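You operate a simulated robot arm through the tools that you are given. There is no shell and no other tool. Be economical: measure what you need, move in short steps, check, and stop when the job is done.

Carry out the task below with a simulated robot arm. There is one attempt and no reset: what you move stays moved.

## Task
Fetch the S white card from the packing bench and set it on top of the white card lids on the table top. Then take the blue pad and put it on the count sheet. Then fetch the white cloth and set it on the brown card sheet on the wide line steel bench. Do these in the order given.

It is judged by the outcome, as a careful person would: the job done as asked, and still so three seconds after it is handed in. It fails if anything else is knocked over, pushed out of place, dropped, spilled or broken. Lids that push on must go on centred and level and be pressed home; caps that screw on are set level and turned clockwise until they are tight. Flat cloth is picked up by pressing the open fingertips on it (5 to 10 N) and closing them slowly along it; thin cloth reads only 2 to 8 mm in the jaws.

## Robot
A 7-joint arm with a two-finger gripper on a trunk, on a base that drives. Base frame: it is fixed to the floor where the robot stands at the start and does not move with it; the origin is under the middle of the robot, x ahead of it, y to its left, z up; the surface under the hand at the start is at about z = 0.852. Readings come in m, degrees, newtons and seconds.
With the tool pointing down near the work surface it reaches from about 0.32 to 0.8 m from the robot's upright axis, wherever it stands. Its first joint turns from -166.0 to 166.0 degrees. Places, roughly: blue pad [-1, -0.75, 0.75]; card lids [-2.75, 2.25, 0.5]; card sheet [-2.75, 8.5, 0.75]; white cloth [-1.25, 6.75, 0.75]. Payload 2.45 kg.
The tool frame sits at the grasp point between the pads (the TCP): z along the fingers, y along the line on which they close. The tips reach 0.027 m beyond it. Largest opening 0.08 m; the body of the gripper starts 0.054 m behind the TCP.
Orientation is told as [roll, pitch, yaw] about the base's x, y, z axes, in that order, counted from this pose: with the fingers straight down and closing along the base's y, the tool's x points along the base's -x, its y along +y and its z along -z.

## Interface
- The arm moves only by the tool arm_command. Its argument "targets" is a list of rows, each a list of 3 entries, a list of its own where there are three numbers: the closure, from 0 (fully open) to 1 (shut), then the shift along the tool's x, y, z in m, then the turn, a rotation vector about the tool's x, y, z in degrees. In form: [[fingers, [x, y, z], [ax, ay, az]], ...]. A call has 1 to 20 rows; each row is the pose to reach, as a shift and turn from the pose commanded when the call began, along the tool's axes at that moment. A row lasts 0.2 s, in which the tool goes at most 0.05 m and 8.6 degrees; a call with a longer step from one row to the next is refused whole, and so is a gripper value outside its range. A pose out of reach is approached as far as the arm can. The call stops where the force on the tool passes 40 N (or 10 N more than at its start, if that is more) or the arm is blocked; 0.2 s more then pass. The fingers move at their own pace (about 0.153 m/s each) and stop on an object; they squeeze with about 27 N. The grip force told is the motor's: it shows also when the fingers shut on nothing. Time passes only in rows, and 0.2 s behind the last, so rows that repeat a pose let the fingers close. The reply holds the time, the measured pose of the TCP, the force on the tool along the base axes, the opening and the grip force, in the units named above and with some noise, with the torque about the TCP (base axes, N m) and any sound that the robot's microphone picked up.
- Cameras (640 x 400 px; columns grow to the right, rows downward): "scene" is now at [0.0667, 0.1568, 1.6338]; the picture's right is [0.21, -0.98, 0.00], its down [-0.70, -0.15, -0.69] and it looks along [0.68, 0.15, -0.72] (base axes); focal length 290 px, centre (320, 200). "wrist" rides on the gripper at [0.063, 0.012, -0.079] in the tool frame; the picture's right is [-0.19, 0.98, 0.00], its down [-0.72, -0.14, -0.68] and it looks along [-0.67, -0.13, 0.73] (tool axes); focal length 226 px, centre (320, 200). There is no depth. A picture from a camera that has moved, and an enlarged one, comes with that camera's place and axes in the base frame and with its lens. The place of the scene camera against the robot may be out by one fixed shift of up to 0.018 m in any direction.
- grab_frame(camera): a new picture of that camera. It takes no simulated time.
- lift_body(by): slides the trunk up (or, below 0, down) by that many m; the arm and the scene camera ride with it, the base frame stays. It gives what a move gives, with no picture.
- drive_base(legs): drives the robot by 1 to 6 legs, each [ahead, turn to the left] in m and degrees, along the robot's own axes; the way and the turn of a leg run together, so that a leg with both is an arc; at most 1.5 m and 180 degrees a leg. The arm and the cameras ride along, it lands a little off, and it stops where it bumps. It gives what a move gives.
- head_to(pan, tilt): turns the head with the scene camera to pan (to the left, within 120 degrees either way) and tilt (down, from -29 to 69), counted from straight ahead of the robot. It gives what a move gives.
- zoom(camera, box): a new picture of the part [left, top, right, bottom] of that camera's present view, enlarged. It takes no simulated time.
- finish_job(): hands the job in; it is judged then, once.

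Go step by step. Nothing tells you exact positions but the pictures and the camera data: compare them with the known pose of the tool, close in by small moves and look again before you grip or let go. The budget is 165 turns and 108 pictures, counting those below and the enlarged ones. Unless the task says otherwise, let go and move clear before handing in, and close with one line.

The tools are called as a command line: name --argument value ..., lists and objects as JSON in quotes. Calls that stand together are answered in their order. arm_command: Moves the arm, as the interface text tells. Its arguments: {"type":"object","properties":{"targets":{"type":"array"}},"required":["targets"]} The other tools are called the same way: lift_body (by) slides the trunk up or down; drive_base (legs) drives the base; head_to (pan, tilt) turns the head that bears the scene camera; grab_frame (camera) takes a picture; zoom (camera, box) takes an enlarged picture of a part of a camera's view; finish_job () hands the job in.

At the start:

```text
t: 0.0
position: [0.578, 0.1256, 1.1236]
tcp_rot: [0.0, 0.0, -0.1]
ft_force: [0.1, 0.5, -0.1]
wrist_torque: [0.0, 0.03, -0.01]
width: 0.0801
grip_force: 0.1
trunk travel left (down, up): [-0.25, 0.29]
robot x, y, heading: [-0.0025, -0.0009, -0.0]
head pan, tilt: [12.1, 46.0]
```

scene: 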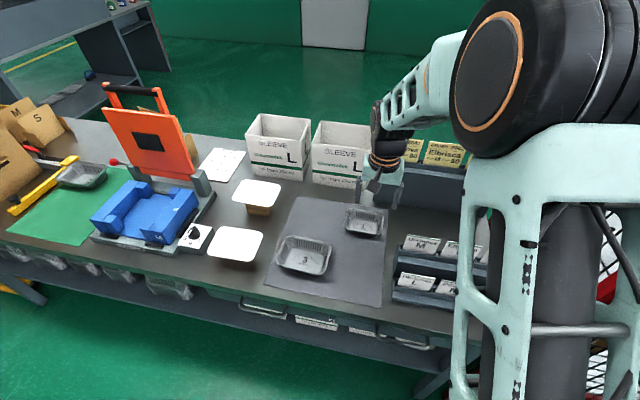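
wrist: 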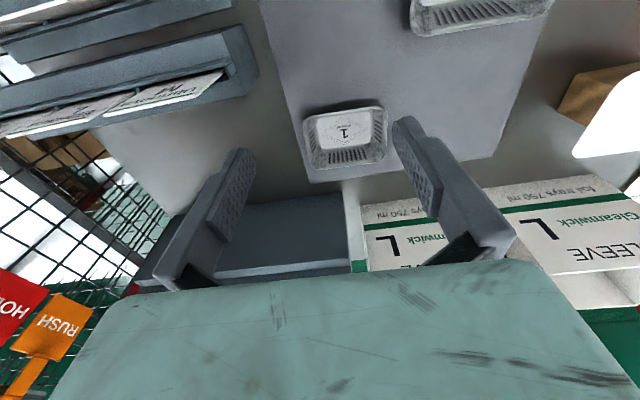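

I see the packing bench with racks of white cards (L, M…) on the right; the S card is probably in a rack there. I'll look closer at the racks.

zoom --camera "scene" --box '[340, 120, 500, 320]'

zoom --camera "wrist" --box '[0, 0, 260, 180]'

```text
2.00 times, centred on (420, 220) of scene
camera zoom: at [0.0667, 0.1568, 1.6338], right [0.21, -0.98, 0.0], down [-0.7, -0.15, -0.69], along [0.68, 0.15, -0.72], focal length 580 px, centre (120, 160)
```

zoom: 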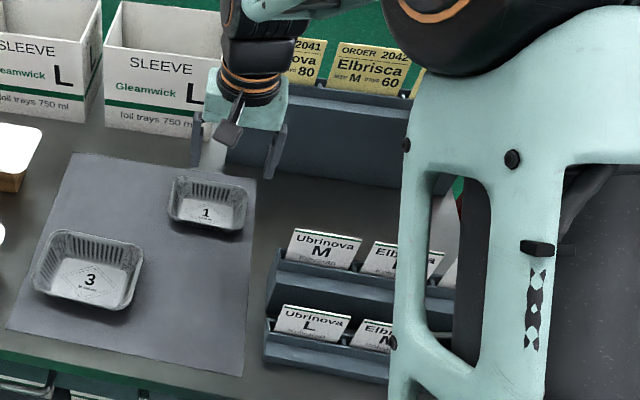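

```text
2.22 times, centred on (130, 90) of wrist
camera zoom: at [0.5142, 0.136, 1.2034], right [0.19, 0.98, 0.0], down [0.72, -0.14, 0.68], along [0.67, -0.13, -0.73], focal length 502 px, centre (742, 444)
```

zoom: 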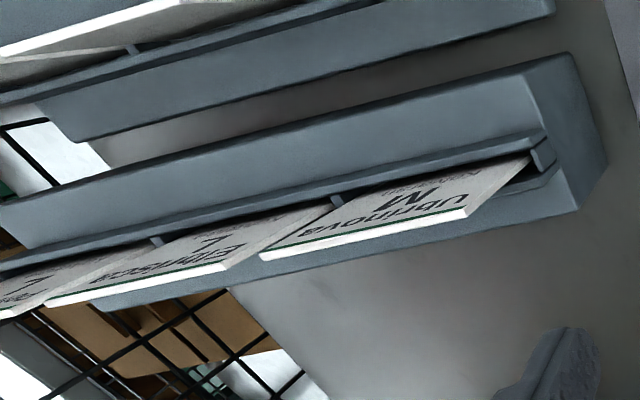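

Third cards in the racks are hidden by the arm; I'll move the hand right and back so that the wrist camera views them.

arm_command --targets '[[0, [0.03, -0.04, 0], [0, 0, 0]], [0, [0.05, -0.08, 0], [0, 0, 0]], [0, [0.08, -0.12, 0], [0, 0, 0]], [0, [0.11, -0.16, 0], [0, 0, 0]], [0, [0.13, -0.2, 0], [0, 0, 0]], [0, [0.13, -0.24, 0], [0, 0, 0]], [0, [0.13, -0.28, 0], [0, 0, 0]]]'

grab_frame --camera "wrist"

head_to --pan -25 --tilt 50

grab_frame --camera "scene"

```text
t: 1.6
position: [0.4473, -0.1555, 1.122]
tcp_rot: [0.1, 0.1, 0.0]
ft_force: [0.8, 0.4, -0.2]
wrist_torque: [0.04, 0.03, 0.01]
width: 0.0799
grip_force: 0.0
trunk travel left (down, up): [-0.25, 0.29]
robot x, y, heading: [-0.0005, 0.0022, -0.1]
head pan, tilt: [12.1, 46.0]
```

```text
103 pictures are left
camera wrist: at [0.3833, -0.145, 1.202], right [0.19, 0.98, 0.0], down [0.72, -0.14, 0.68], along [0.67, -0.13, -0.73], focal length 226 px, centre (320, 200)
```

wrist: 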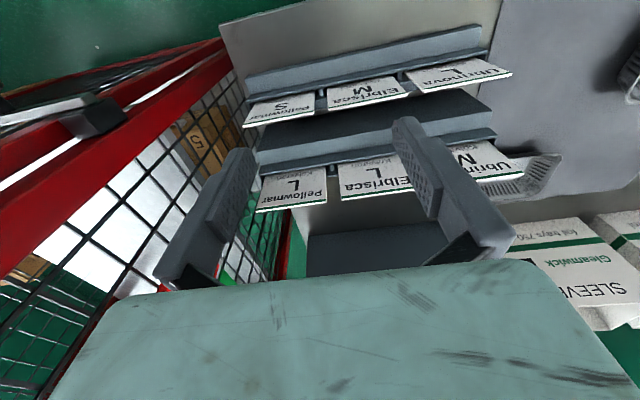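

```text
t: 2.6
position: [0.4468, -0.1551, 1.1232]
tcp_rot: [0.0, 0.0, 0.0]
ft_force: [0.6, -1.0, 0.1]
wrist_torque: [-0.02, 0.0, -0.02]
width: 0.0801
grip_force: 0.1
trunk travel left (down, up): [-0.25, 0.29]
robot x, y, heading: [-0.0026, 0.0007, 0.0]
head pan, tilt: [-25.0, 50.0]
```

```text
102 pictures are left
camera scene: at [0.0578, 0.1072, 1.6284], right [-0.42, -0.91, 0.0], down [-0.69, 0.32, -0.64], along [0.58, -0.27, -0.77], focal length 290 px, centre (320, 200)
```

scene: 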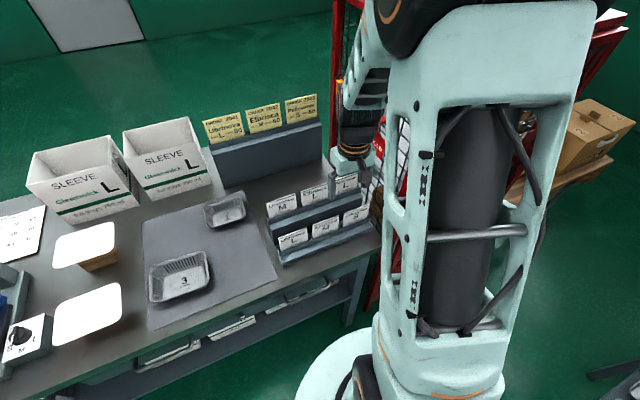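

The S card (Pellowmar S) is the right-end card of the front rack. Zooming for geometry.

zoom --camera "scene" --box '[260, 165, 390, 270]'

zoom --camera "wrist" --box '[220, 20, 520, 220]'

```text
3.81 times, centred on (325, 218) of scene
camera zoom: at [0.0578, 0.1072, 1.6284], right [-0.42, -0.91, 0.0], down [-0.69, 0.32, -0.64], along [0.58, -0.27, -0.77], focal length 1106 px, centre (301, 133)
```

zoom: 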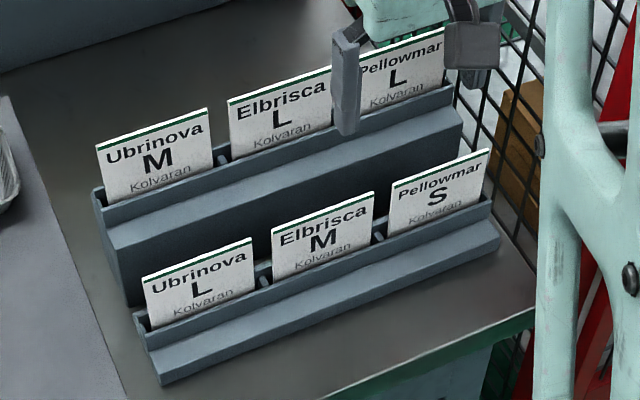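

```text
2.00 times, centred on (370, 120) of wrist
camera zoom: at [0.3834, -0.1437, 1.2023], right [0.19, 0.98, 0.0], down [0.72, -0.14, 0.68], along [0.67, -0.13, -0.73], focal length 452 px, centre (220, 360)
```

zoom: 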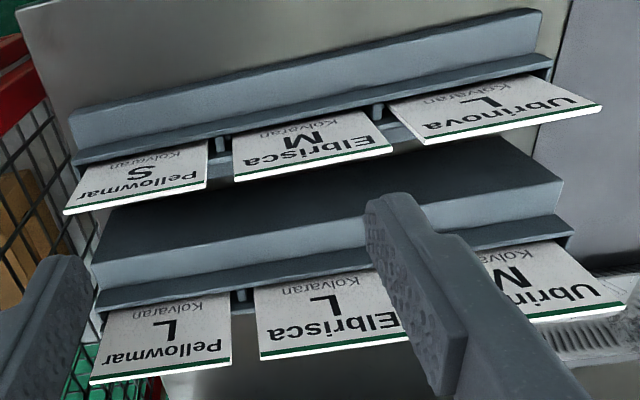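

S card top edge is roughly at (0.475, -0.21, 0.965). I'll yaw the hand by -90° so the fingers close along x and the wrist camera looks along the rack.

arm_command --targets '[[0, [0, 0.005, 0], [0, 0, 8.2]], [0, [0, 0.01, 0], [0, 0, 16.4]], [0, [0, 0.015, 0], [0, 0, 24.6]], [0, [0, 0.02, 0], [0, 0, 32.8]], [0, [0, 0.025, 0], [0, 0, 41]], [0, [0, 0.03, 0], [0, 0, 49.2]], [0, [0, 0.035, 0], [0, 0, 57.4]], [0, [0, 0.04, 0], [0, 0, 65.6]], [0, [0, 0.045, 0], [0, 0, 73.8]], [0, [0, 0.05, 0], [0, 0, 82]], [0, [0, 0.05, 0], [0, 0, 90]]]'

grab_frame --camera "wrist"

grab_frame --camera "scene"

```text
t: 5.0
position: [0.4479, -0.1048, 1.123]
tcp_rot: [0.0, 0.0, -90.1]
ft_force: [0.4, -0.6, -0.4]
wrist_torque: [0.02, 0.0, -0.04]
width: 0.08
grip_force: 0.0
trunk travel left (down, up): [-0.25, 0.29]
robot x, y, heading: [-0.0024, -0.0019, 0.0]
head pan, tilt: [-25.0, 50.0]
```

```text
99 pictures are left
camera wrist: at [0.4599, -0.043, 1.2029], right [0.98, -0.2, 0.0], down [-0.14, -0.72, 0.68], along [-0.13, -0.67, -0.73], focal length 226 px, centre (320, 200)
```

wrist: 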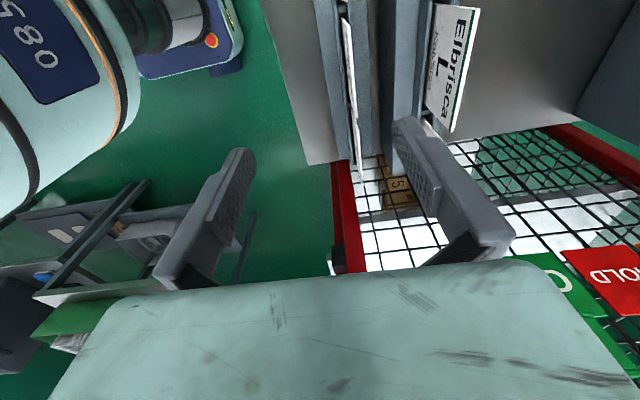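

```text
98 pictures are left
camera scene: at [0.0578, 0.1074, 1.6284], right [-0.42, -0.91, 0.0], down [-0.69, 0.32, -0.64], along [0.58, -0.27, -0.77], focal length 290 px, centre (320, 200)
```

scene: 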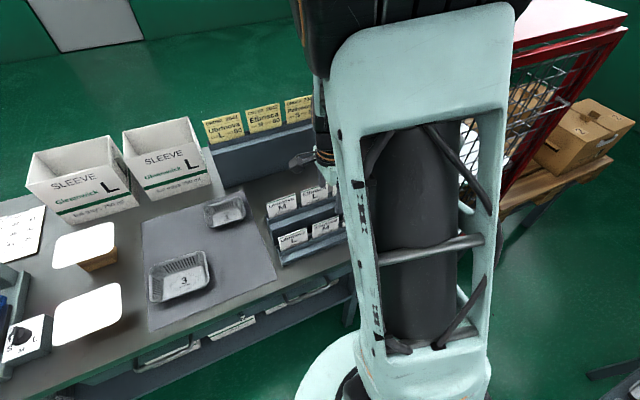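

zoom --camera "wrist" --box '[280, 0, 480, 220]'

```text
1.82 times, centred on (380, 110) of wrist
camera zoom: at [0.4599, -0.043, 1.2029], right [0.98, -0.2, 0.0], down [-0.14, -0.72, 0.68], along [-0.13, -0.67, -0.73], focal length 411 px, centre (211, 364)
```

zoom: 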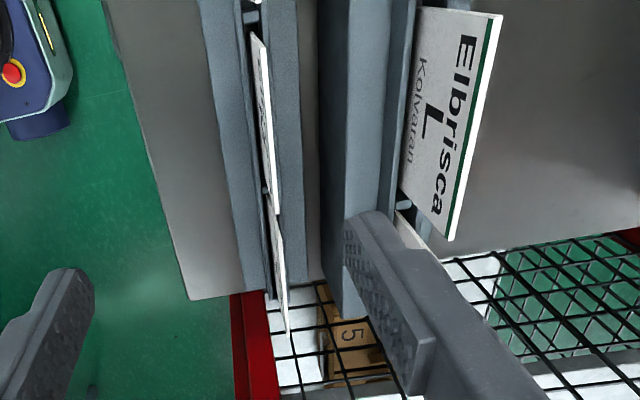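

Cards stand vertical; S card's top edge sits about x=0.482, y from -0.258 to -0.171, z≈0.945. I'll go above it with fingers half open and check.

arm_command --targets '[[0.3, [-0.04, 0.012, 0.01], [0, 0, 0]], [0.5, [-0.08, 0.024, 0.03], [0, 0, 0]], [0.5, [-0.11, 0.034, 0.063], [0, 0, 0]], [0.5, [-0.11, 0.034, 0.1], [0, 0, 0]]]'

grab_frame --camera "wrist"

grab_frame --camera "scene"

```text
t: 6.0
position: [0.4827, -0.217, 1.0248]
tcp_rot: [0.0, 0.0, -90.0]
ft_force: [0.8, -0.7, -0.4]
wrist_torque: [0.04, -0.01, -0.02]
width: 0.0399
grip_force: 0.1
trunk travel left (down, up): [-0.25, 0.29]
robot x, y, heading: [0.0037, -0.0004, 0.2]
head pan, tilt: [-25.0, 50.0]
```

```text
96 pictures are left
camera wrist: at [0.4953, -0.155, 1.1042], right [0.98, -0.19, 0.0], down [-0.14, -0.72, 0.68], along [-0.13, -0.67, -0.73], focal length 226 px, centre (320, 200)
```

wrist: 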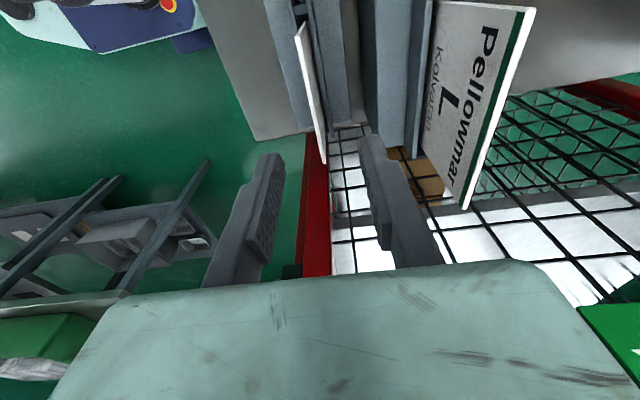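

```text
95 pictures are left
camera scene: at [0.0584, 0.1068, 1.6284], right [-0.42, -0.91, 0.0], down [-0.69, 0.32, -0.64], along [0.58, -0.27, -0.77], focal length 290 px, centre (320, 200)
```

scene: 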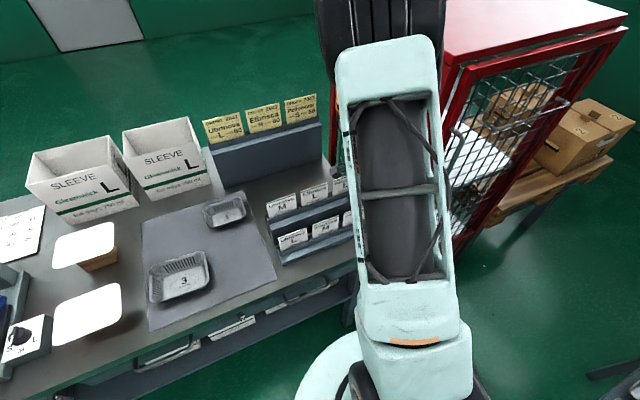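

Card top edge refined to x≈0.479, y≈-0.213, z≈0.95. Descending to straddle it and checking before closing.

arm_command --targets '[[0.5, [0.002, -0.003, 0.03], [0, 0, 0]], [0.5, [0.002, -0.003, 0.063], [0, 0, 0]]]'

grab_frame --camera "wrist"

```text
t: 6.6
position: [0.4785, -0.2122, 0.9617]
tcp_rot: [0.0, 0.1, -90.0]
ft_force: [0.0, 0.3, -1.2]
wrist_torque: [-0.03, 0.05, 0.05]
width: 0.04
grip_force: 0.0
trunk travel left (down, up): [-0.25, 0.29]
robot x, y, heading: [0.0019, 0.0023, -0.1]
head pan, tilt: [-25.0, 50.0]
```

```text
94 pictures are left
camera wrist: at [0.4906, -0.1513, 1.0406], right [0.98, -0.19, 0.0], down [-0.14, -0.72, 0.68], along [-0.13, -0.67, -0.73], focal length 226 px, centre (320, 200)
```

wrist: 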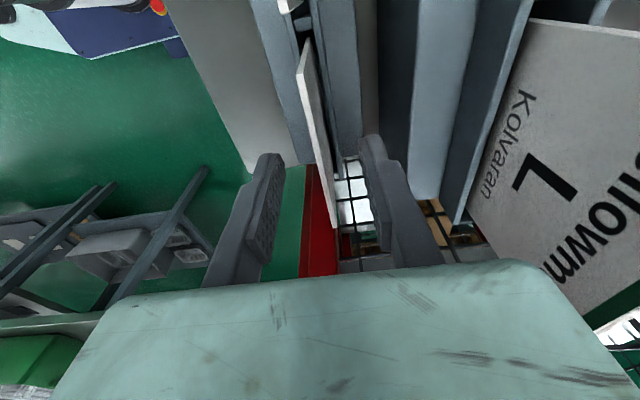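

Card is between the fingers with ~16 mm overlap. Closing, then lifting straight up.

arm_command --targets '[[1, [0, 0, 0.002], [0, 0, 0]], [1, [0, 0, 0.002], [0, 0, 0]], [1, [0, 0, 0.002], [0, 0, 0]]]'

arm_command --targets '[[1, [0, 0, -0.02], [0, 0, 0]], [1, [0, 0, -0.04], [0, 0, 0]], [1, [0, 0, -0.07], [0, 0, 0]], [1, [0, 0, -0.11], [0, 0, 0]], [1, [0, 0, -0.15], [0, 0, 0]], [1, [0, 0, -0.18], [0, 0, 0]]]'

grab_frame --camera "wrist"

head_to --pan 90 --tilt 25

grab_frame --camera "scene"

```text
t: 7.4
position: [0.4784, -0.2132, 0.9595]
tcp_rot: [0.2, 0.0, -90.0]
ft_force: [0.1, -0.2, 11.1]
wrist_torque: [0.0, 0.0, -0.01]
width: 0.0061
grip_force: 27.2
trunk travel left (down, up): [-0.25, 0.29]
robot x, y, heading: [-0.0021, 0.0005, 0.1]
head pan, tilt: [-25.0, 50.0]
```

```text
t: 8.8
position: [0.4775, -0.2093, 1.1389]
tcp_rot: [0.0, 0.0, -90.1]
ft_force: [-0.2, -0.5, -0.3]
wrist_torque: [0.01, 0.01, -0.01]
width: 0.0063
grip_force: 26.8
trunk travel left (down, up): [-0.25, 0.29]
robot x, y, heading: [-0.0019, 0.0014, -0.0]
head pan, tilt: [-25.0, 50.0]
```

```text
93 pictures are left
camera wrist: at [0.4895, -0.1472, 1.2182], right [0.98, -0.19, 0.0], down [-0.14, -0.72, 0.68], along [-0.13, -0.67, -0.73], focal length 226 px, centre (320, 200)
```

wrist: 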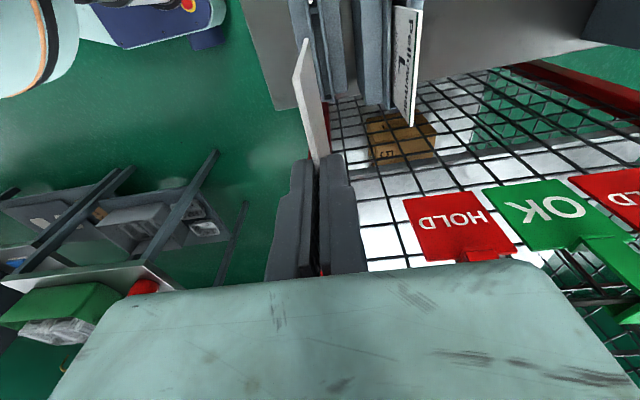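

```text
t: 10.8
position: [0.478, -0.2092, 1.1388]
tcp_rot: [0.0, 0.1, -90.0]
ft_force: [0.5, 0.4, -0.1]
wrist_torque: [0.01, 0.01, 0.01]
width: 0.006
grip_force: 26.6
trunk travel left (down, up): [-0.25, 0.29]
robot x, y, heading: [-0.0002, -0.004, -0.1]
head pan, tilt: [90.0, 25.0]
```

```text
92 pictures are left
camera scene: at [-0.0119, 0.2319, 1.6659], right [1.0, 0.0, 0.0], down [0.0, -0.42, -0.91], along [0.0, 0.91, -0.42], focal length 290 px, centre (320, 200)
```

scene: 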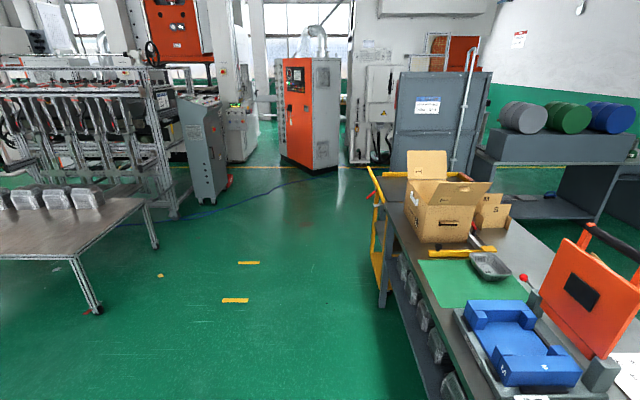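

Card is gripped (about 6 mm). Now looking towards the card lids to plan the drive.

head_to --pan 120 --tilt 20

grab_frame --camera "scene"

head_to --pan -120 --tilt 25

grab_frame --camera "scene"

```text
t: 11.7
position: [0.4782, -0.2086, 1.1385]
tcp_rot: [-0.1, 0.2, -90.0]
ft_force: [-0.8, 0.1, -0.3]
wrist_torque: [0.01, -0.01, -0.02]
width: 0.0061
grip_force: 27.0
trunk travel left (down, up): [-0.25, 0.29]
robot x, y, heading: [-0.0013, -0.002, -0.2]
head pan, tilt: [120.0, 20.0]
```

```text
91 pictures are left
camera scene: at [-0.0585, 0.2205, 1.674], right [0.87, 0.5, 0.0], down [0.17, -0.3, -0.94], along [-0.47, 0.81, -0.34], focal length 290 px, centre (320, 200)
```

scene: 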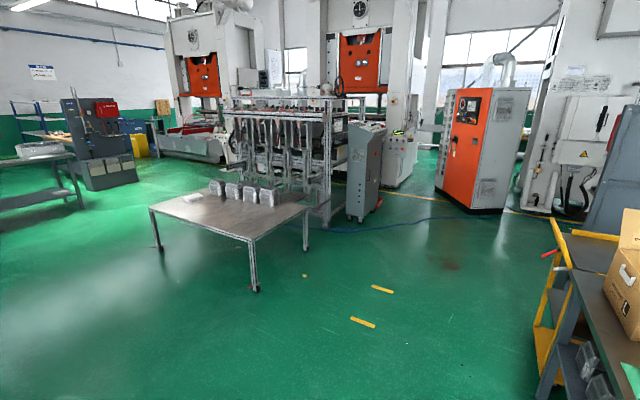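

```text
t: 15.1
position: [0.4783, -0.2086, 1.1389]
tcp_rot: [0.0, 0.1, -90.0]
ft_force: [-0.6, 0.3, -0.1]
wrist_torque: [-0.01, 0.02, -0.01]
width: 0.006
grip_force: 26.6
trunk travel left (down, up): [-0.25, 0.29]
robot x, y, heading: [0.0024, 0.0006, 0.1]
head pan, tilt: [-120.0, 25.0]
```

```text
90 pictures are left
camera scene: at [-0.058, 0.06, 1.6659], right [-0.87, 0.5, 0.0], down [0.21, 0.37, -0.91], along [-0.45, -0.79, -0.42], focal length 290 px, centre (320, 200)
```

scene: 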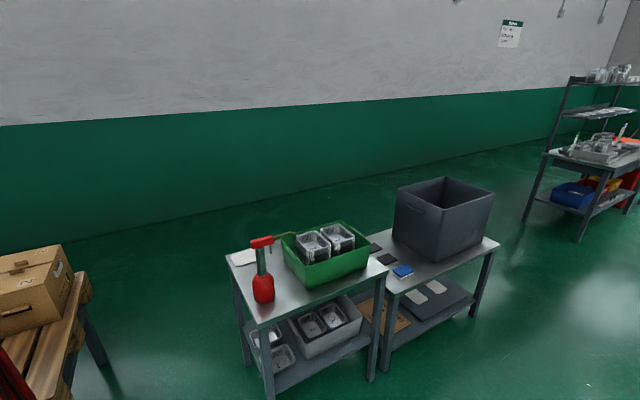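

The lids table is around x -3.2…-1.7, y 1.85…2.85, top ≈0.5 m; the lids near (-2.9, 2.2). The blue pad's table is behind the robot at right. I'll back off the bench, turn and drive to the front of the lids table.

drive_base --legs '[[-0.5, 0], [0, 149.5], [1.4, 0], [1.3, 0], [0, -59.5]]'

head_to --pan 15 --tilt 48

grab_frame --camera "scene"

```text
t: 39.7
position: [-2.5349, 1.8927, 1.1373]
tcp_rot: [0.0, -0.1, -3.7]
ft_force: [0.1, -0.7, 0.1]
wrist_torque: [0.02, 0.0, 0.01]
width: 0.0061
grip_force: 27.2
trunk travel left (down, up): [-0.25, 0.29]
robot x, y, heading: [-2.7715, 1.4266, 86.3]
head pan, tilt: [-120.0, 25.0]
```

```text
t: 41.9
position: [-2.5341, 1.8917, 1.1397]
tcp_rot: [0.0, -0.1, -3.7]
ft_force: [0.0, 0.7, -0.5]
wrist_torque: [-0.04, -0.01, 0.04]
width: 0.006
grip_force: 27.2
trunk travel left (down, up): [-0.25, 0.29]
robot x, y, heading: [-2.7741, 1.4231, 86.3]
head pan, tilt: [15.0, 48.0]
```

```text
89 pictures are left
camera scene: at [-2.9228, 1.4948, 1.6311], right [0.98, 0.19, 0.0], down [0.14, -0.73, -0.67], along [-0.13, 0.66, -0.74], focal length 290 px, centre (320, 200)
```

scene: 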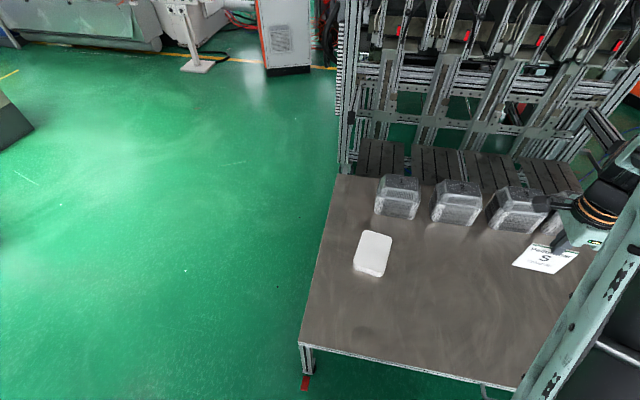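

The lids stack is the white rounded pile at about (-2.8, 2.24). Zooming in for its height and size.

zoom --camera "scene" --box '[330, 210, 430, 300]'

grab_frame --camera "wrist"

```text
4.44 times, centred on (380, 255) of scene
camera zoom: at [-2.9228, 1.4948, 1.6311], right [0.98, 0.19, 0.0], down [0.14, -0.73, -0.67], along [-0.13, 0.66, -0.74], focal length 1290 px, centre (53, -44)
```

zoom: 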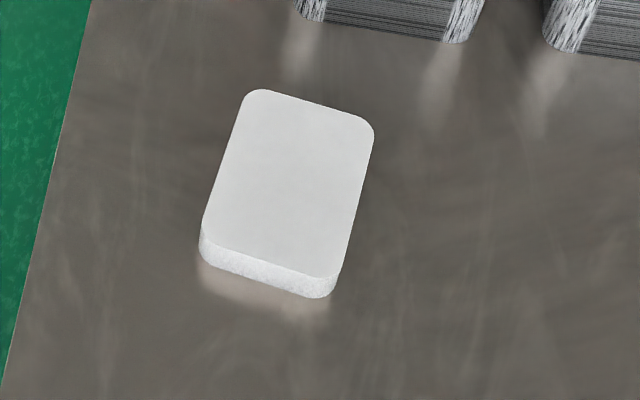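

```text
87 pictures are left
camera wrist: at [-2.5974, 1.9065, 1.2177], right [0.26, 0.97, 0.0], down [0.71, -0.19, 0.68], along [0.66, -0.17, -0.73], focal length 226 px, centre (320, 200)
```

wrist: 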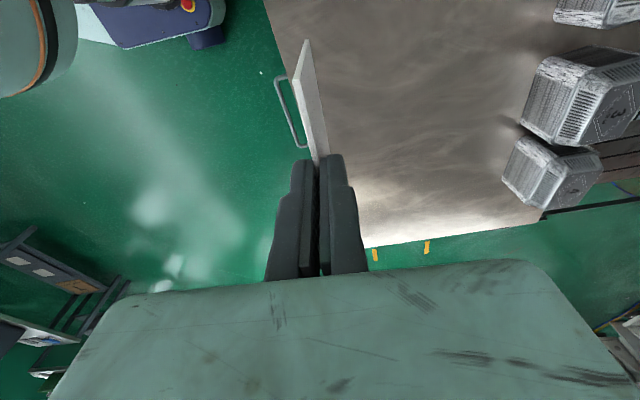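

The stack is ~0.13 × 0.18 m and ~3 cm tall. To lay the card face up I want its face away from the robot before tilting the tool forward, so I turn the hand half around.

arm_command --targets '[[1, [0, 0, 0], [0, 0, -8]], [1, [0, 0, 0], [0, 0, -16]], [1, [0, 0, 0], [0, 0, -24]], [1, [0, 0, 0], [0, 0, -32]], [1, [0, 0, 0], [0, 0, -40]], [1, [0, 0, 0], [0, 0, -48]], [1, [0, 0, 0], [0, 0, -56]], [1, [0, 0, 0], [0, 0, -64]], [1, [0, 0, 0], [0, 0, -72]], [1, [0, 0, 0], [0, 0, -80]], [1, [0, 0, 0], [0, 0, -88]]]'

arm_command --targets '[[1, [0, 0, 0], [0, 0, -8]], [1, [0, 0, 0], [0, 0, -16]], [1, [0, 0, 0], [0, 0, -24]], [1, [0, 0, 0], [0, 0, -32]], [1, [0, 0, 0], [0, 0, -40]], [1, [0, 0, 0], [0, 0, -48]], [1, [0, 0, 0], [0, 0, -56]], [1, [0, 0, 0], [0, 0, -64]], [1, [0, 0, 0], [0, 0, -72]], [1, [0, 0, 0], [0, 0, -80]], [1, [0, 0, 0], [0, 0, -88]]]'

grab_frame --camera "scene"

```text
t: 44.3
position: [-2.5352, 1.8907, 1.1395]
tcp_rot: [0.0, 0.0, 84.5]
ft_force: [-0.5, 0.3, 0.2]
wrist_torque: [0.01, 0.0, 0.01]
width: 0.006
grip_force: 26.6
trunk travel left (down, up): [-0.25, 0.29]
robot x, y, heading: [-2.772, 1.4274, 86.3]
head pan, tilt: [15.0, 48.0]
```

```text
t: 46.7
position: [-2.5343, 1.8915, 1.1387]
tcp_rot: [0.0, 0.0, 172.5]
ft_force: [0.0, 0.5, -0.4]
wrist_torque: [0.03, -0.04, 0.0]
width: 0.0062
grip_force: 26.8
trunk travel left (down, up): [-0.25, 0.29]
robot x, y, heading: [-2.7719, 1.4331, 86.1]
head pan, tilt: [15.0, 48.0]
```

```text
86 pictures are left
camera scene: at [-2.9227, 1.4947, 1.6311], right [0.98, 0.2, 0.0], down [0.15, -0.73, -0.67], along [-0.13, 0.66, -0.74], focal length 290 px, centre (320, 200)
```

scene: 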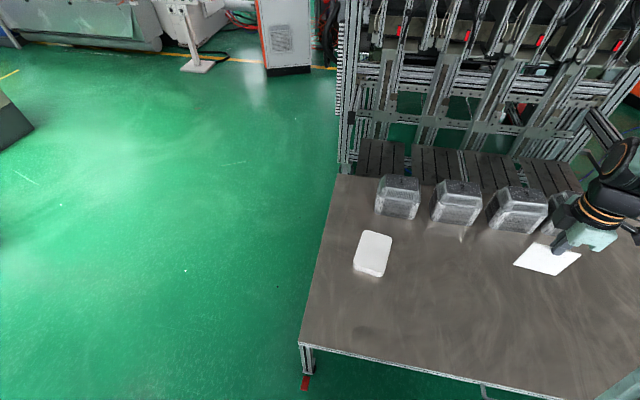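

Hand turned. Now moving over in front of the stack and tilting the tool forward by 65° while lowering somewhat.

arm_command --targets '[[1, [-0.034, -0.008, 0.015], [7.2, 0, 0]], [1, [-0.068, -0.016, 0.03], [14.4, 0, 0]], [1, [-0.102, -0.024, 0.046], [21.6, 0, 0]], [1, [-0.137, -0.032, 0.062], [28.9, 0, 0]], [1, [-0.171, -0.04, 0.078], [36.1, 0, 0]], [1, [-0.205, -0.048, 0.094], [43.3, 0, 0]], [1, [-0.239, -0.056, 0.11], [50.5, 0, 0]], [1, [-0.274, -0.063, 0.125], [57.7, 0, 0]], [1, [-0.308, -0.07, 0.14], [65, 0, 0]]]'

grab_frame --camera "scene"

grab_frame --camera "wrist"

```text
t: 48.7
position: [-2.8319, 2.0002, 0.9984]
tcp_rot: [-65.0, 0.0, 172.3]
ft_force: [0.6, 0.7, 0.2]
wrist_torque: [0.01, 0.01, 0.0]
width: 0.0058
grip_force: 27.2
trunk travel left (down, up): [-0.25, 0.29]
robot x, y, heading: [-2.7798, 1.4294, 86.1]
head pan, tilt: [15.0, 48.0]
```

```text
85 pictures are left
camera scene: at [-2.924, 1.495, 1.6309], right [0.98, 0.2, 0.0], down [0.15, -0.73, -0.67], along [-0.13, 0.66, -0.74], focal length 290 px, centre (320, 200)
```

scene: 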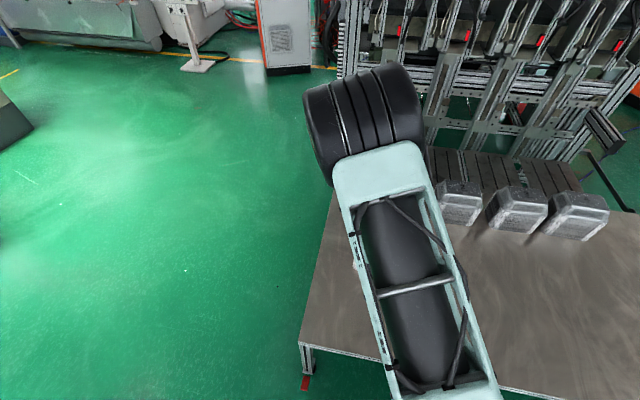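

```text
84 pictures are left
camera wrist: at [-2.7802, 1.9136, 1.0207], right [-0.25, -0.38, -0.89], down [-0.79, -0.46, 0.41], along [-0.57, 0.8, -0.19], focal length 226 px, centre (320, 200)
```

wrist: 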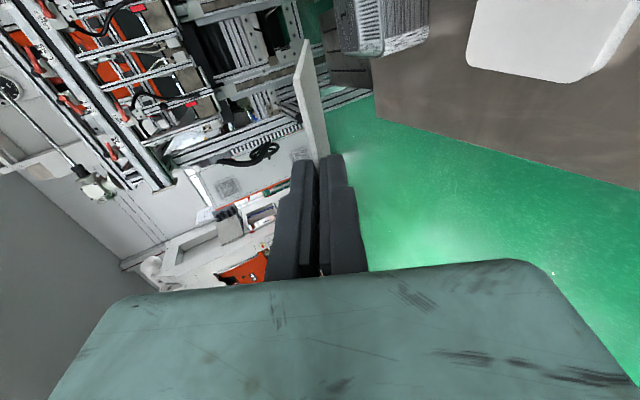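

Tilt reached; the stack shows in the wrist view. Lowering the trunk by 0.25 m and looking again.

lift_body --by -0.25

grab_frame --camera "wrist"

grab_frame --camera "scene"

```text
t: 51.3
position: [-2.8306, 2.0008, 0.7496]
tcp_rot: [-65.0, 0.0, 172.3]
ft_force: [-0.4, -0.3, -0.2]
wrist_torque: [-0.03, 0.0, 0.02]
width: 0.006
grip_force: 26.3
trunk travel left (down, up): [0.0, 0.54]
robot x, y, heading: [-2.7748, 1.4263, 86.0]
head pan, tilt: [15.0, 48.0]
```

```text
83 pictures are left
camera wrist: at [-2.7792, 1.9133, 0.771], right [-0.25, -0.39, -0.89], down [-0.79, -0.46, 0.42], along [-0.57, 0.8, -0.19], focal length 226 px, centre (320, 200)
```

wrist: 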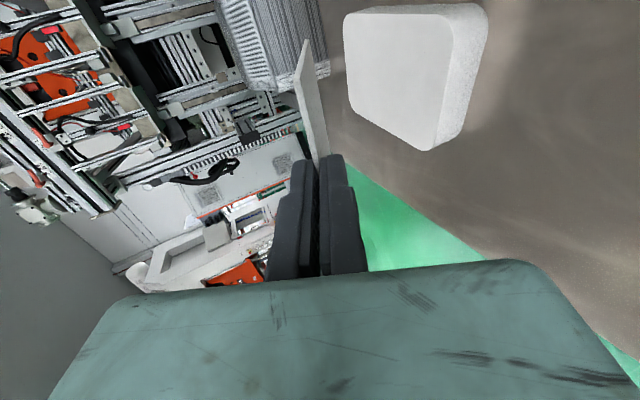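

```text
82 pictures are left
camera scene: at [-2.923, 1.4947, 1.3812], right [0.98, 0.2, 0.0], down [0.15, -0.73, -0.67], along [-0.13, 0.66, -0.74], focal length 290 px, centre (320, 200)
```

scene: 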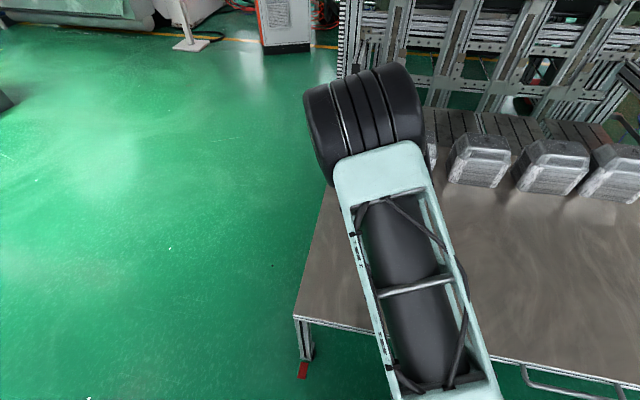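

Two wrist views give the stack centre ≈(-2.84, 2.18), top z≈0.575; the card reaches 80 mm beyond the TCP. Moving to a spot just above the stack.

arm_command --targets '[[1, [-0.006, 0.01, 0.036], [0, 0, 0]], [1, [-0.013, 0.02, 0.072], [0, 0, 0]], [1, [-0.02, 0.03, 0.107], [0, 0, 0]], [1, [-0.026, 0.04, 0.143], [0, 0, 0]], [1, [-0.032, 0.049, 0.178], [0, 0, 0]]]'

grab_frame --camera "wrist"

```text
t: 52.5
position: [-2.8448, 2.145, 0.6294]
tcp_rot: [-65.0, 0.1, 172.4]
ft_force: [-0.1, -0.6, 1.0]
wrist_torque: [-0.02, 0.02, -0.02]
width: 0.0062
grip_force: 26.7
trunk travel left (down, up): [0.0, 0.54]
robot x, y, heading: [-2.7783, 1.4285, 86.1]
head pan, tilt: [15.0, 48.0]
```

```text
81 pictures are left
camera wrist: at [-2.7932, 2.0574, 0.6512], right [-0.25, -0.38, -0.89], down [-0.79, -0.46, 0.42], along [-0.57, 0.8, -0.19], focal length 226 px, centre (320, 200)
```

wrist: 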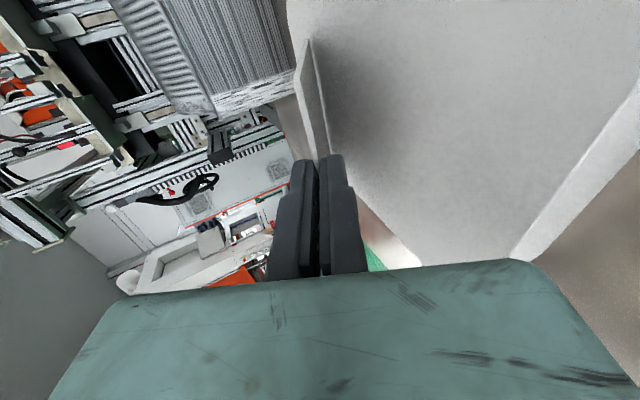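

Close above the stack. Going straight down in small steps and watching the force.

arm_command --targets '[[1, [0, 0.0036, 0.0017], [0, 0, 0]], [1, [0, 0.0072, 0.0034], [0, 0, 0]], [1, [0, 0.0109, 0.0051], [0, 0, 0]]]'

arm_command --targets '[[1, [0, 0.0027, 0.0013], [0, 0, 0]], [1, [0, 0.0027, 0.0013], [0, 0, 0]]]'

zoom --camera "wrist" --box '[260, 0, 460, 200]'

```text
t: 53.3
position: [-2.8441, 2.1437, 0.6175]
tcp_rot: [-64.9, 0.0, 172.4]
ft_force: [-0.2, 0.4, 1.5]
wrist_torque: [0.29, 0.05, 0.03]
width: 0.0062
grip_force: 27.1
trunk travel left (down, up): [0.0, 0.54]
robot x, y, heading: [-2.7739, 1.4273, 86.5]
head pan, tilt: [15.0, 48.0]
```

```text
t: 53.9
position: [-2.8442, 2.1446, 0.6139]
tcp_rot: [-65.0, -0.1, 172.4]
ft_force: [1.0, 1.3, 2.0]
wrist_torque: [0.24, 0.04, -0.04]
width: 0.0059
grip_force: 27.5
trunk travel left (down, up): [0.0, 0.54]
robot x, y, heading: [-2.7726, 1.4259, 86.1]
head pan, tilt: [15.0, 48.0]
```

```text
2.00 times, centred on (360, 100) of wrist
camera zoom: at [-2.7919, 2.0571, 0.636], right [-0.25, -0.39, -0.89], down [-0.79, -0.46, 0.42], along [-0.57, 0.8, -0.19], focal length 452 px, centre (240, 400)
```

zoom: 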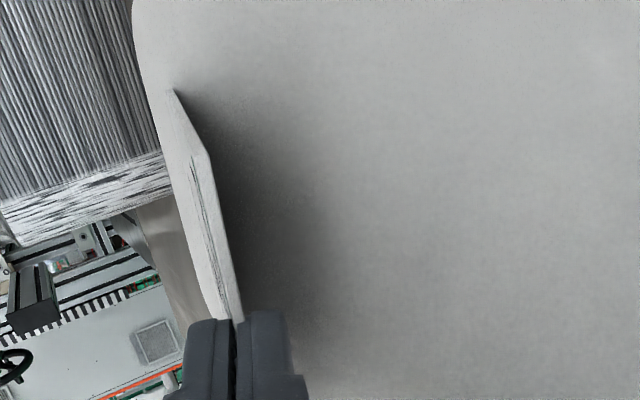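

The card's far edge rests on the stack. Opening slightly, then sliding the fingers out backwards along the tool axis.

arm_command --targets '[[0.85, [0, 0, 0], [0, 0, 0]], [0.78, [0, 0, 0], [0, 0, 0]], [0.78, [0, 0, 0], [0, 0, 0]]]'

grab_frame --camera "wrist"

```text
t: 54.7
position: [-2.8446, 2.1437, 0.6153]
tcp_rot: [-65.0, 0.0, 172.3]
ft_force: [-0.1, -0.2, -0.6]
wrist_torque: [-0.01, -0.01, -0.02]
width: 0.0176
grip_force: 0.0
trunk travel left (down, up): [0.0, 0.54]
robot x, y, heading: [-2.7724, 1.4284, 86.3]
head pan, tilt: [15.0, 48.0]
```

```text
79 pictures are left
camera wrist: at [-2.7922, 2.0571, 0.6359], right [-0.25, -0.39, -0.89], down [-0.79, -0.46, 0.42], along [-0.57, 0.8, -0.19], focal length 226 px, centre (320, 200)
```

wrist: 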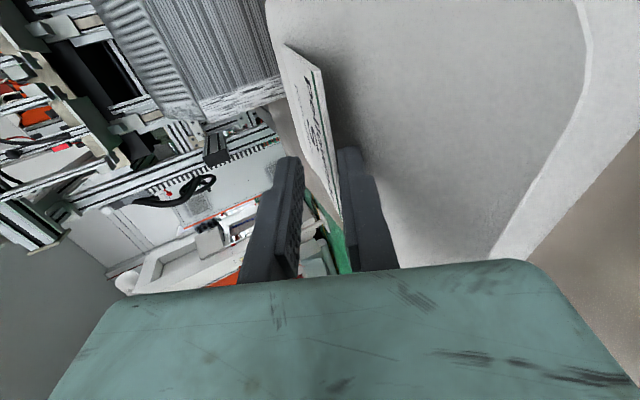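

The card now lies on the lower finger. Sliding back slowly.

arm_command --targets '[[0.78, [0, 0, -0.008], [0, 0, 0]], [0.78, [0, 0, -0.016], [0, 0, 0]], [0.78, [0, 0, -0.024], [0, 0, 0]], [0.78, [0, 0, -0.032], [0, 0, 0]], [0.78, [0, 0, -0.045], [0, 0, 0]], [0.78, [0, 0, -0.07], [0, 0, 0]]]'

grab_frame --camera "wrist"

```text
t: 56.1
position: [-2.8531, 2.08, 0.6441]
tcp_rot: [-65.0, 0.1, 172.4]
ft_force: [0.0, 0.5, 0.9]
wrist_torque: [0.01, 0.0, -0.02]
width: 0.0178
grip_force: 0.1
trunk travel left (down, up): [0.0, 0.54]
robot x, y, heading: [-2.7731, 1.4272, 86.4]
head pan, tilt: [15.0, 48.0]
```

```text
78 pictures are left
camera wrist: at [-2.8007, 1.994, 0.6658], right [-0.25, -0.38, -0.89], down [-0.79, -0.46, 0.42], along [-0.57, 0.8, -0.19], focal length 226 px, centre (320, 200)
```

wrist: 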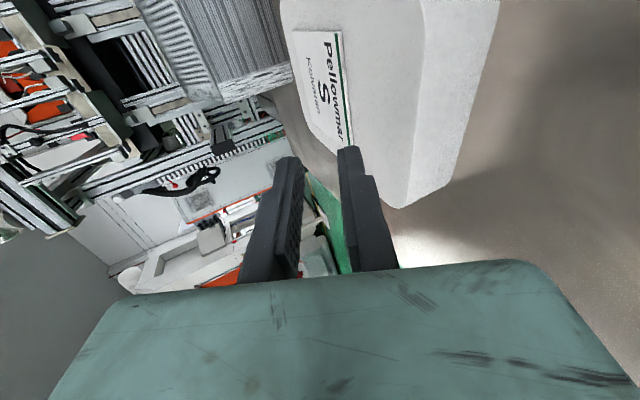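

The card lies flat, face up on the lids. Raising the trunk and rotating the hand back to vertical, then checking with the scene camera.

lift_body --by 0.25

arm_command --targets '[[0.78, [0.03, -0.02, -0.03], [-7.2, 0, 0]], [0.78, [0.06, -0.04, -0.06], [-14.4, 0, 0]], [0.78, [0.09, -0.06, -0.09], [-21.6, 0, 0]], [0.78, [0.12, -0.08, -0.11], [-28.9, 0, 0]], [0.6, [0.15, -0.1, -0.11], [-36.1, 0, 0]], [0.5, [0.18, -0.12, -0.11], [-43.3, 0, 0]], [0.3, [0.21, -0.14, -0.11], [-50.5, 0, 0]], [0, [0.24, -0.16, -0.11], [-57.7, 0, 0]], [0, [0.27, -0.18, -0.11], [-65, 0, 0]]]'

zoom --camera "scene" --box '[320, 180, 480, 300]'

```text
t: 58.7
position: [-2.8515, 2.0808, 0.8939]
tcp_rot: [-65.0, 0.0, 172.4]
ft_force: [0.2, -0.6, -0.6]
wrist_torque: [-0.04, 0.03, -0.03]
width: 0.0174
grip_force: 0.1
trunk travel left (down, up): [-0.25, 0.29]
robot x, y, heading: [-2.7734, 1.4283, 86.4]
head pan, tilt: [15.0, 48.0]
```

```text
t: 60.7
position: [-2.5868, 2.0206, 1.1032]
tcp_rot: [0.1, -0.2, 172.3]
ft_force: [1.1, -0.7, 0.2]
wrist_torque: [0.02, 0.11, -0.02]
width: 0.0798
grip_force: 0.1
trunk travel left (down, up): [-0.25, 0.29]
robot x, y, heading: [-2.776, 1.4264, 86.3]
head pan, tilt: [15.0, 48.0]
```

```text
3.33 times, centred on (400, 240) of scene
camera zoom: at [-2.9195, 1.4945, 1.6314], right [0.98, 0.2, 0.0], down [0.14, -0.73, -0.67], along [-0.13, 0.66, -0.74], focal length 967 px, centre (53, 67)
```

zoom: 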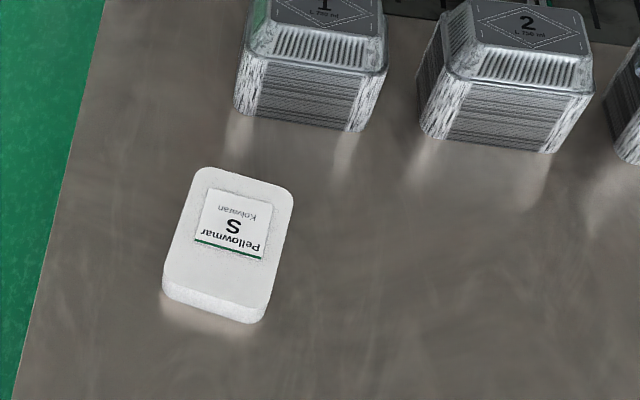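

First part done. Now I return the hand to its forward yaw, raise the trunk, and drive to the blue pad's table near (-0.98, -0.73).

arm_command --targets '[[0, [-0.02, 0.01, -0.01], [0, 0, 8]], [0, [-0.04, 0.02, -0.02], [0, 0, 16]], [0, [-0.06, 0.03, -0.03], [0, 0, 24]], [0, [-0.08, 0.04, -0.04], [0, 0, 32]], [0, [-0.1, 0.05, -0.05], [0, 0, 40]], [0, [-0.12, 0.06, -0.05], [0, 0, 48]], [0, [-0.14, 0.06, -0.05], [0, 0, 56]], [0, [-0.15, 0.06, -0.05], [0, 0, 64]], [0, [-0.16, 0.06, -0.05], [0, 0, 72]], [0, [-0.17, 0.06, -0.05], [0, 0, 80]], [0, [-0.18, 0.06, -0.05], [0, 0, 86]]]'

lift_body --by 0.1

drive_base --legs '[[-0.1, 0], [0, -127], [1.3, 0], [1.0, 0], [0, -48]]'

head_to --pan 0 --tilt 45

grab_frame --camera "scene"

```text
t: 63.1
position: [-2.7757, 1.9849, 1.1546]
tcp_rot: [0.1, 0.0, 86.2]
ft_force: [-0.3, 0.2, 0.4]
wrist_torque: [0.0, 0.03, 0.01]
width: 0.0803
grip_force: 0.1
trunk travel left (down, up): [-0.25, 0.29]
robot x, y, heading: [-2.7783, 1.4261, 86.3]
head pan, tilt: [15.0, 48.0]
```

```text
t: 64.4
position: [-2.7752, 1.9853, 1.2529]
tcp_rot: [0.0, 0.0, 86.3]
ft_force: [0.8, -0.5, 0.9]
wrist_torque: [-0.03, 0.0, 0.0]
width: 0.0799
grip_force: 0.1
trunk travel left (down, up): [-0.35, 0.19]
robot x, y, heading: [-2.7753, 1.4289, 86.1]
head pan, tilt: [15.0, 48.0]
```

```text
t: 70.3
position: [-2.2758, 1.0821, 1.2536]
tcp_rot: [0.2, 0.0, -29.5]
ft_force: [-1.5, -0.5, -0.6]
wrist_torque: [0.03, -0.02, 0.0]
width: 0.0801
grip_force: 0.0
trunk travel left (down, up): [-0.35, 0.19]
robot x, y, heading: [-2.7746, 1.3256, -22.7]
head pan, tilt: [15.0, 48.0]
stopped in leg 2: the robot was blocked; the commanded pose is now the measured one
```

```text
t: 71.0
position: [-2.2743, 1.0855, 1.2537]
tcp_rot: [0.1, 0.1, -29.4]
ft_force: [-0.4, 0.1, 0.1]
wrist_torque: [0.02, -0.03, -0.02]
width: 0.0799
grip_force: 0.2
trunk travel left (down, up): [-0.35, 0.19]
robot x, y, heading: [-2.7778, 1.325, -23.0]
head pan, tilt: [0.0, 45.0]
```

```text
76 pictures are left
camera scene: at [-2.658, 1.4307, 1.7353], right [-0.39, -0.92, 0.0], down [-0.65, 0.27, -0.71], along [0.65, -0.27, -0.71], focal length 290 px, centre (320, 200)
```

scene: 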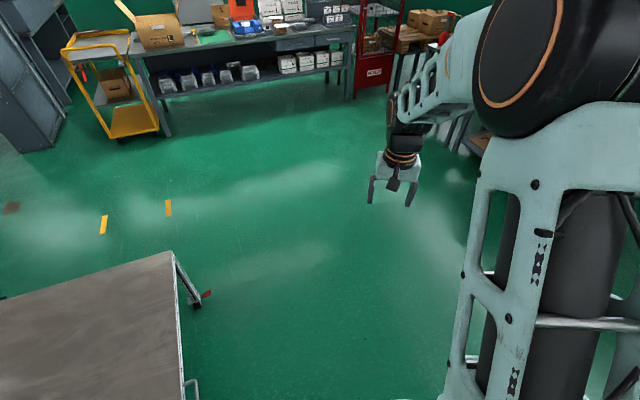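

The base stopped mid-turn, probably touching something behind. I'll look at the table side to see whether anything moved.

head_to --pan 110 --tilt 55

grab_frame --camera "scene"

head_to --pan -120 --tilt 55

grab_frame --camera "scene"

```text
t: 72.9
position: [-2.274, 1.0874, 1.254]
tcp_rot: [0.0, -0.1, -29.3]
ft_force: [-0.4, 0.3, 0.7]
wrist_torque: [-0.02, 0.0, 0.03]
width: 0.0798
grip_force: 0.1
trunk travel left (down, up): [-0.35, 0.19]
robot x, y, heading: [-2.7764, 1.322, -22.9]
head pan, tilt: [110.0, 55.0]
```

```text
75 pictures are left
camera scene: at [-2.7293, 1.5349, 1.7219], right [1.0, -0.05, 0.0], down [-0.04, -0.82, -0.57], along [0.03, 0.57, -0.82], focal length 290 px, centre (320, 200)
```

scene: 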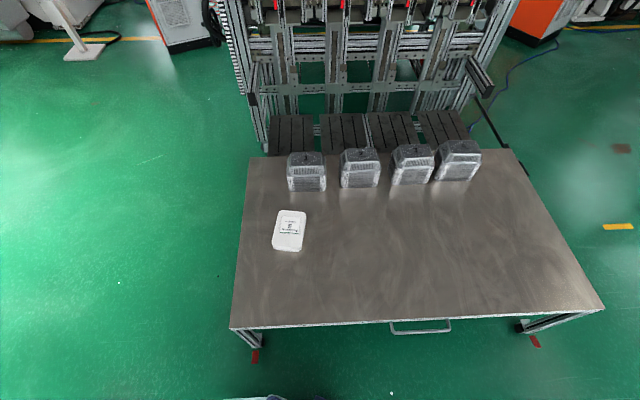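

```text
t: 76.2
position: [-2.2742, 1.086, 1.2542]
tcp_rot: [0.1, 0.0, -29.3]
ft_force: [0.1, -0.6, 0.4]
wrist_torque: [-0.03, 0.0, -0.05]
width: 0.0801
grip_force: 0.0
trunk travel left (down, up): [-0.35, 0.19]
robot x, y, heading: [-2.7777, 1.3283, -22.9]
head pan, tilt: [-120.0, 55.0]
```

```text
74 pictures are left
camera scene: at [-2.7903, 1.4195, 1.7219], right [-0.6, 0.8, 0.0], down [0.65, 0.49, -0.57], along [-0.46, -0.35, -0.82], focal length 290 px, centre (320, 200)
```

scene: 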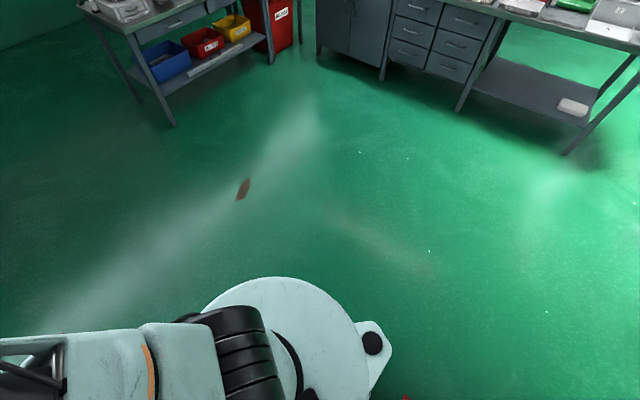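

Nothing seems disturbed and nothing is close; the stop may just be arm lag. I'll continue the turn in a smaller leg.

drive_base --legs '[[0, -20]]'

```text
t: 77.0
position: [-2.2793, 1.0772, 1.2539]
tcp_rot: [0.2, 0.0, -30.5]
ft_force: [0.4, 0.4, 0.7]
wrist_torque: [-0.01, 0.0, 0.01]
width: 0.0801
grip_force: 0.0
trunk travel left (down, up): [-0.35, 0.19]
robot x, y, heading: [-2.7803, 1.3259, -23.0]
head pan, tilt: [-120.0, 55.0]
stopped in leg 1: the robot was blocked; the commanded pose is now the measured one
```

Still blocked turning clockwise here. I'll move ahead a bit, then turn.

drive_base --legs '[[0.3, 0], [0, -19]]'

```text
t: 78.0
position: [-2.256, 1.0656, 1.2531]
tcp_rot: [0.1, -0.1, -30.6]
ft_force: [1.8, -0.3, -0.3]
wrist_torque: [0.05, 0.05, -0.03]
width: 0.0801
grip_force: 0.0
trunk travel left (down, up): [-0.35, 0.19]
robot x, y, heading: [-2.7548, 1.3169, -22.9]
head pan, tilt: [-120.0, 55.0]
stopped in leg 1: the robot was blocked; the commanded pose is now the measured one
```

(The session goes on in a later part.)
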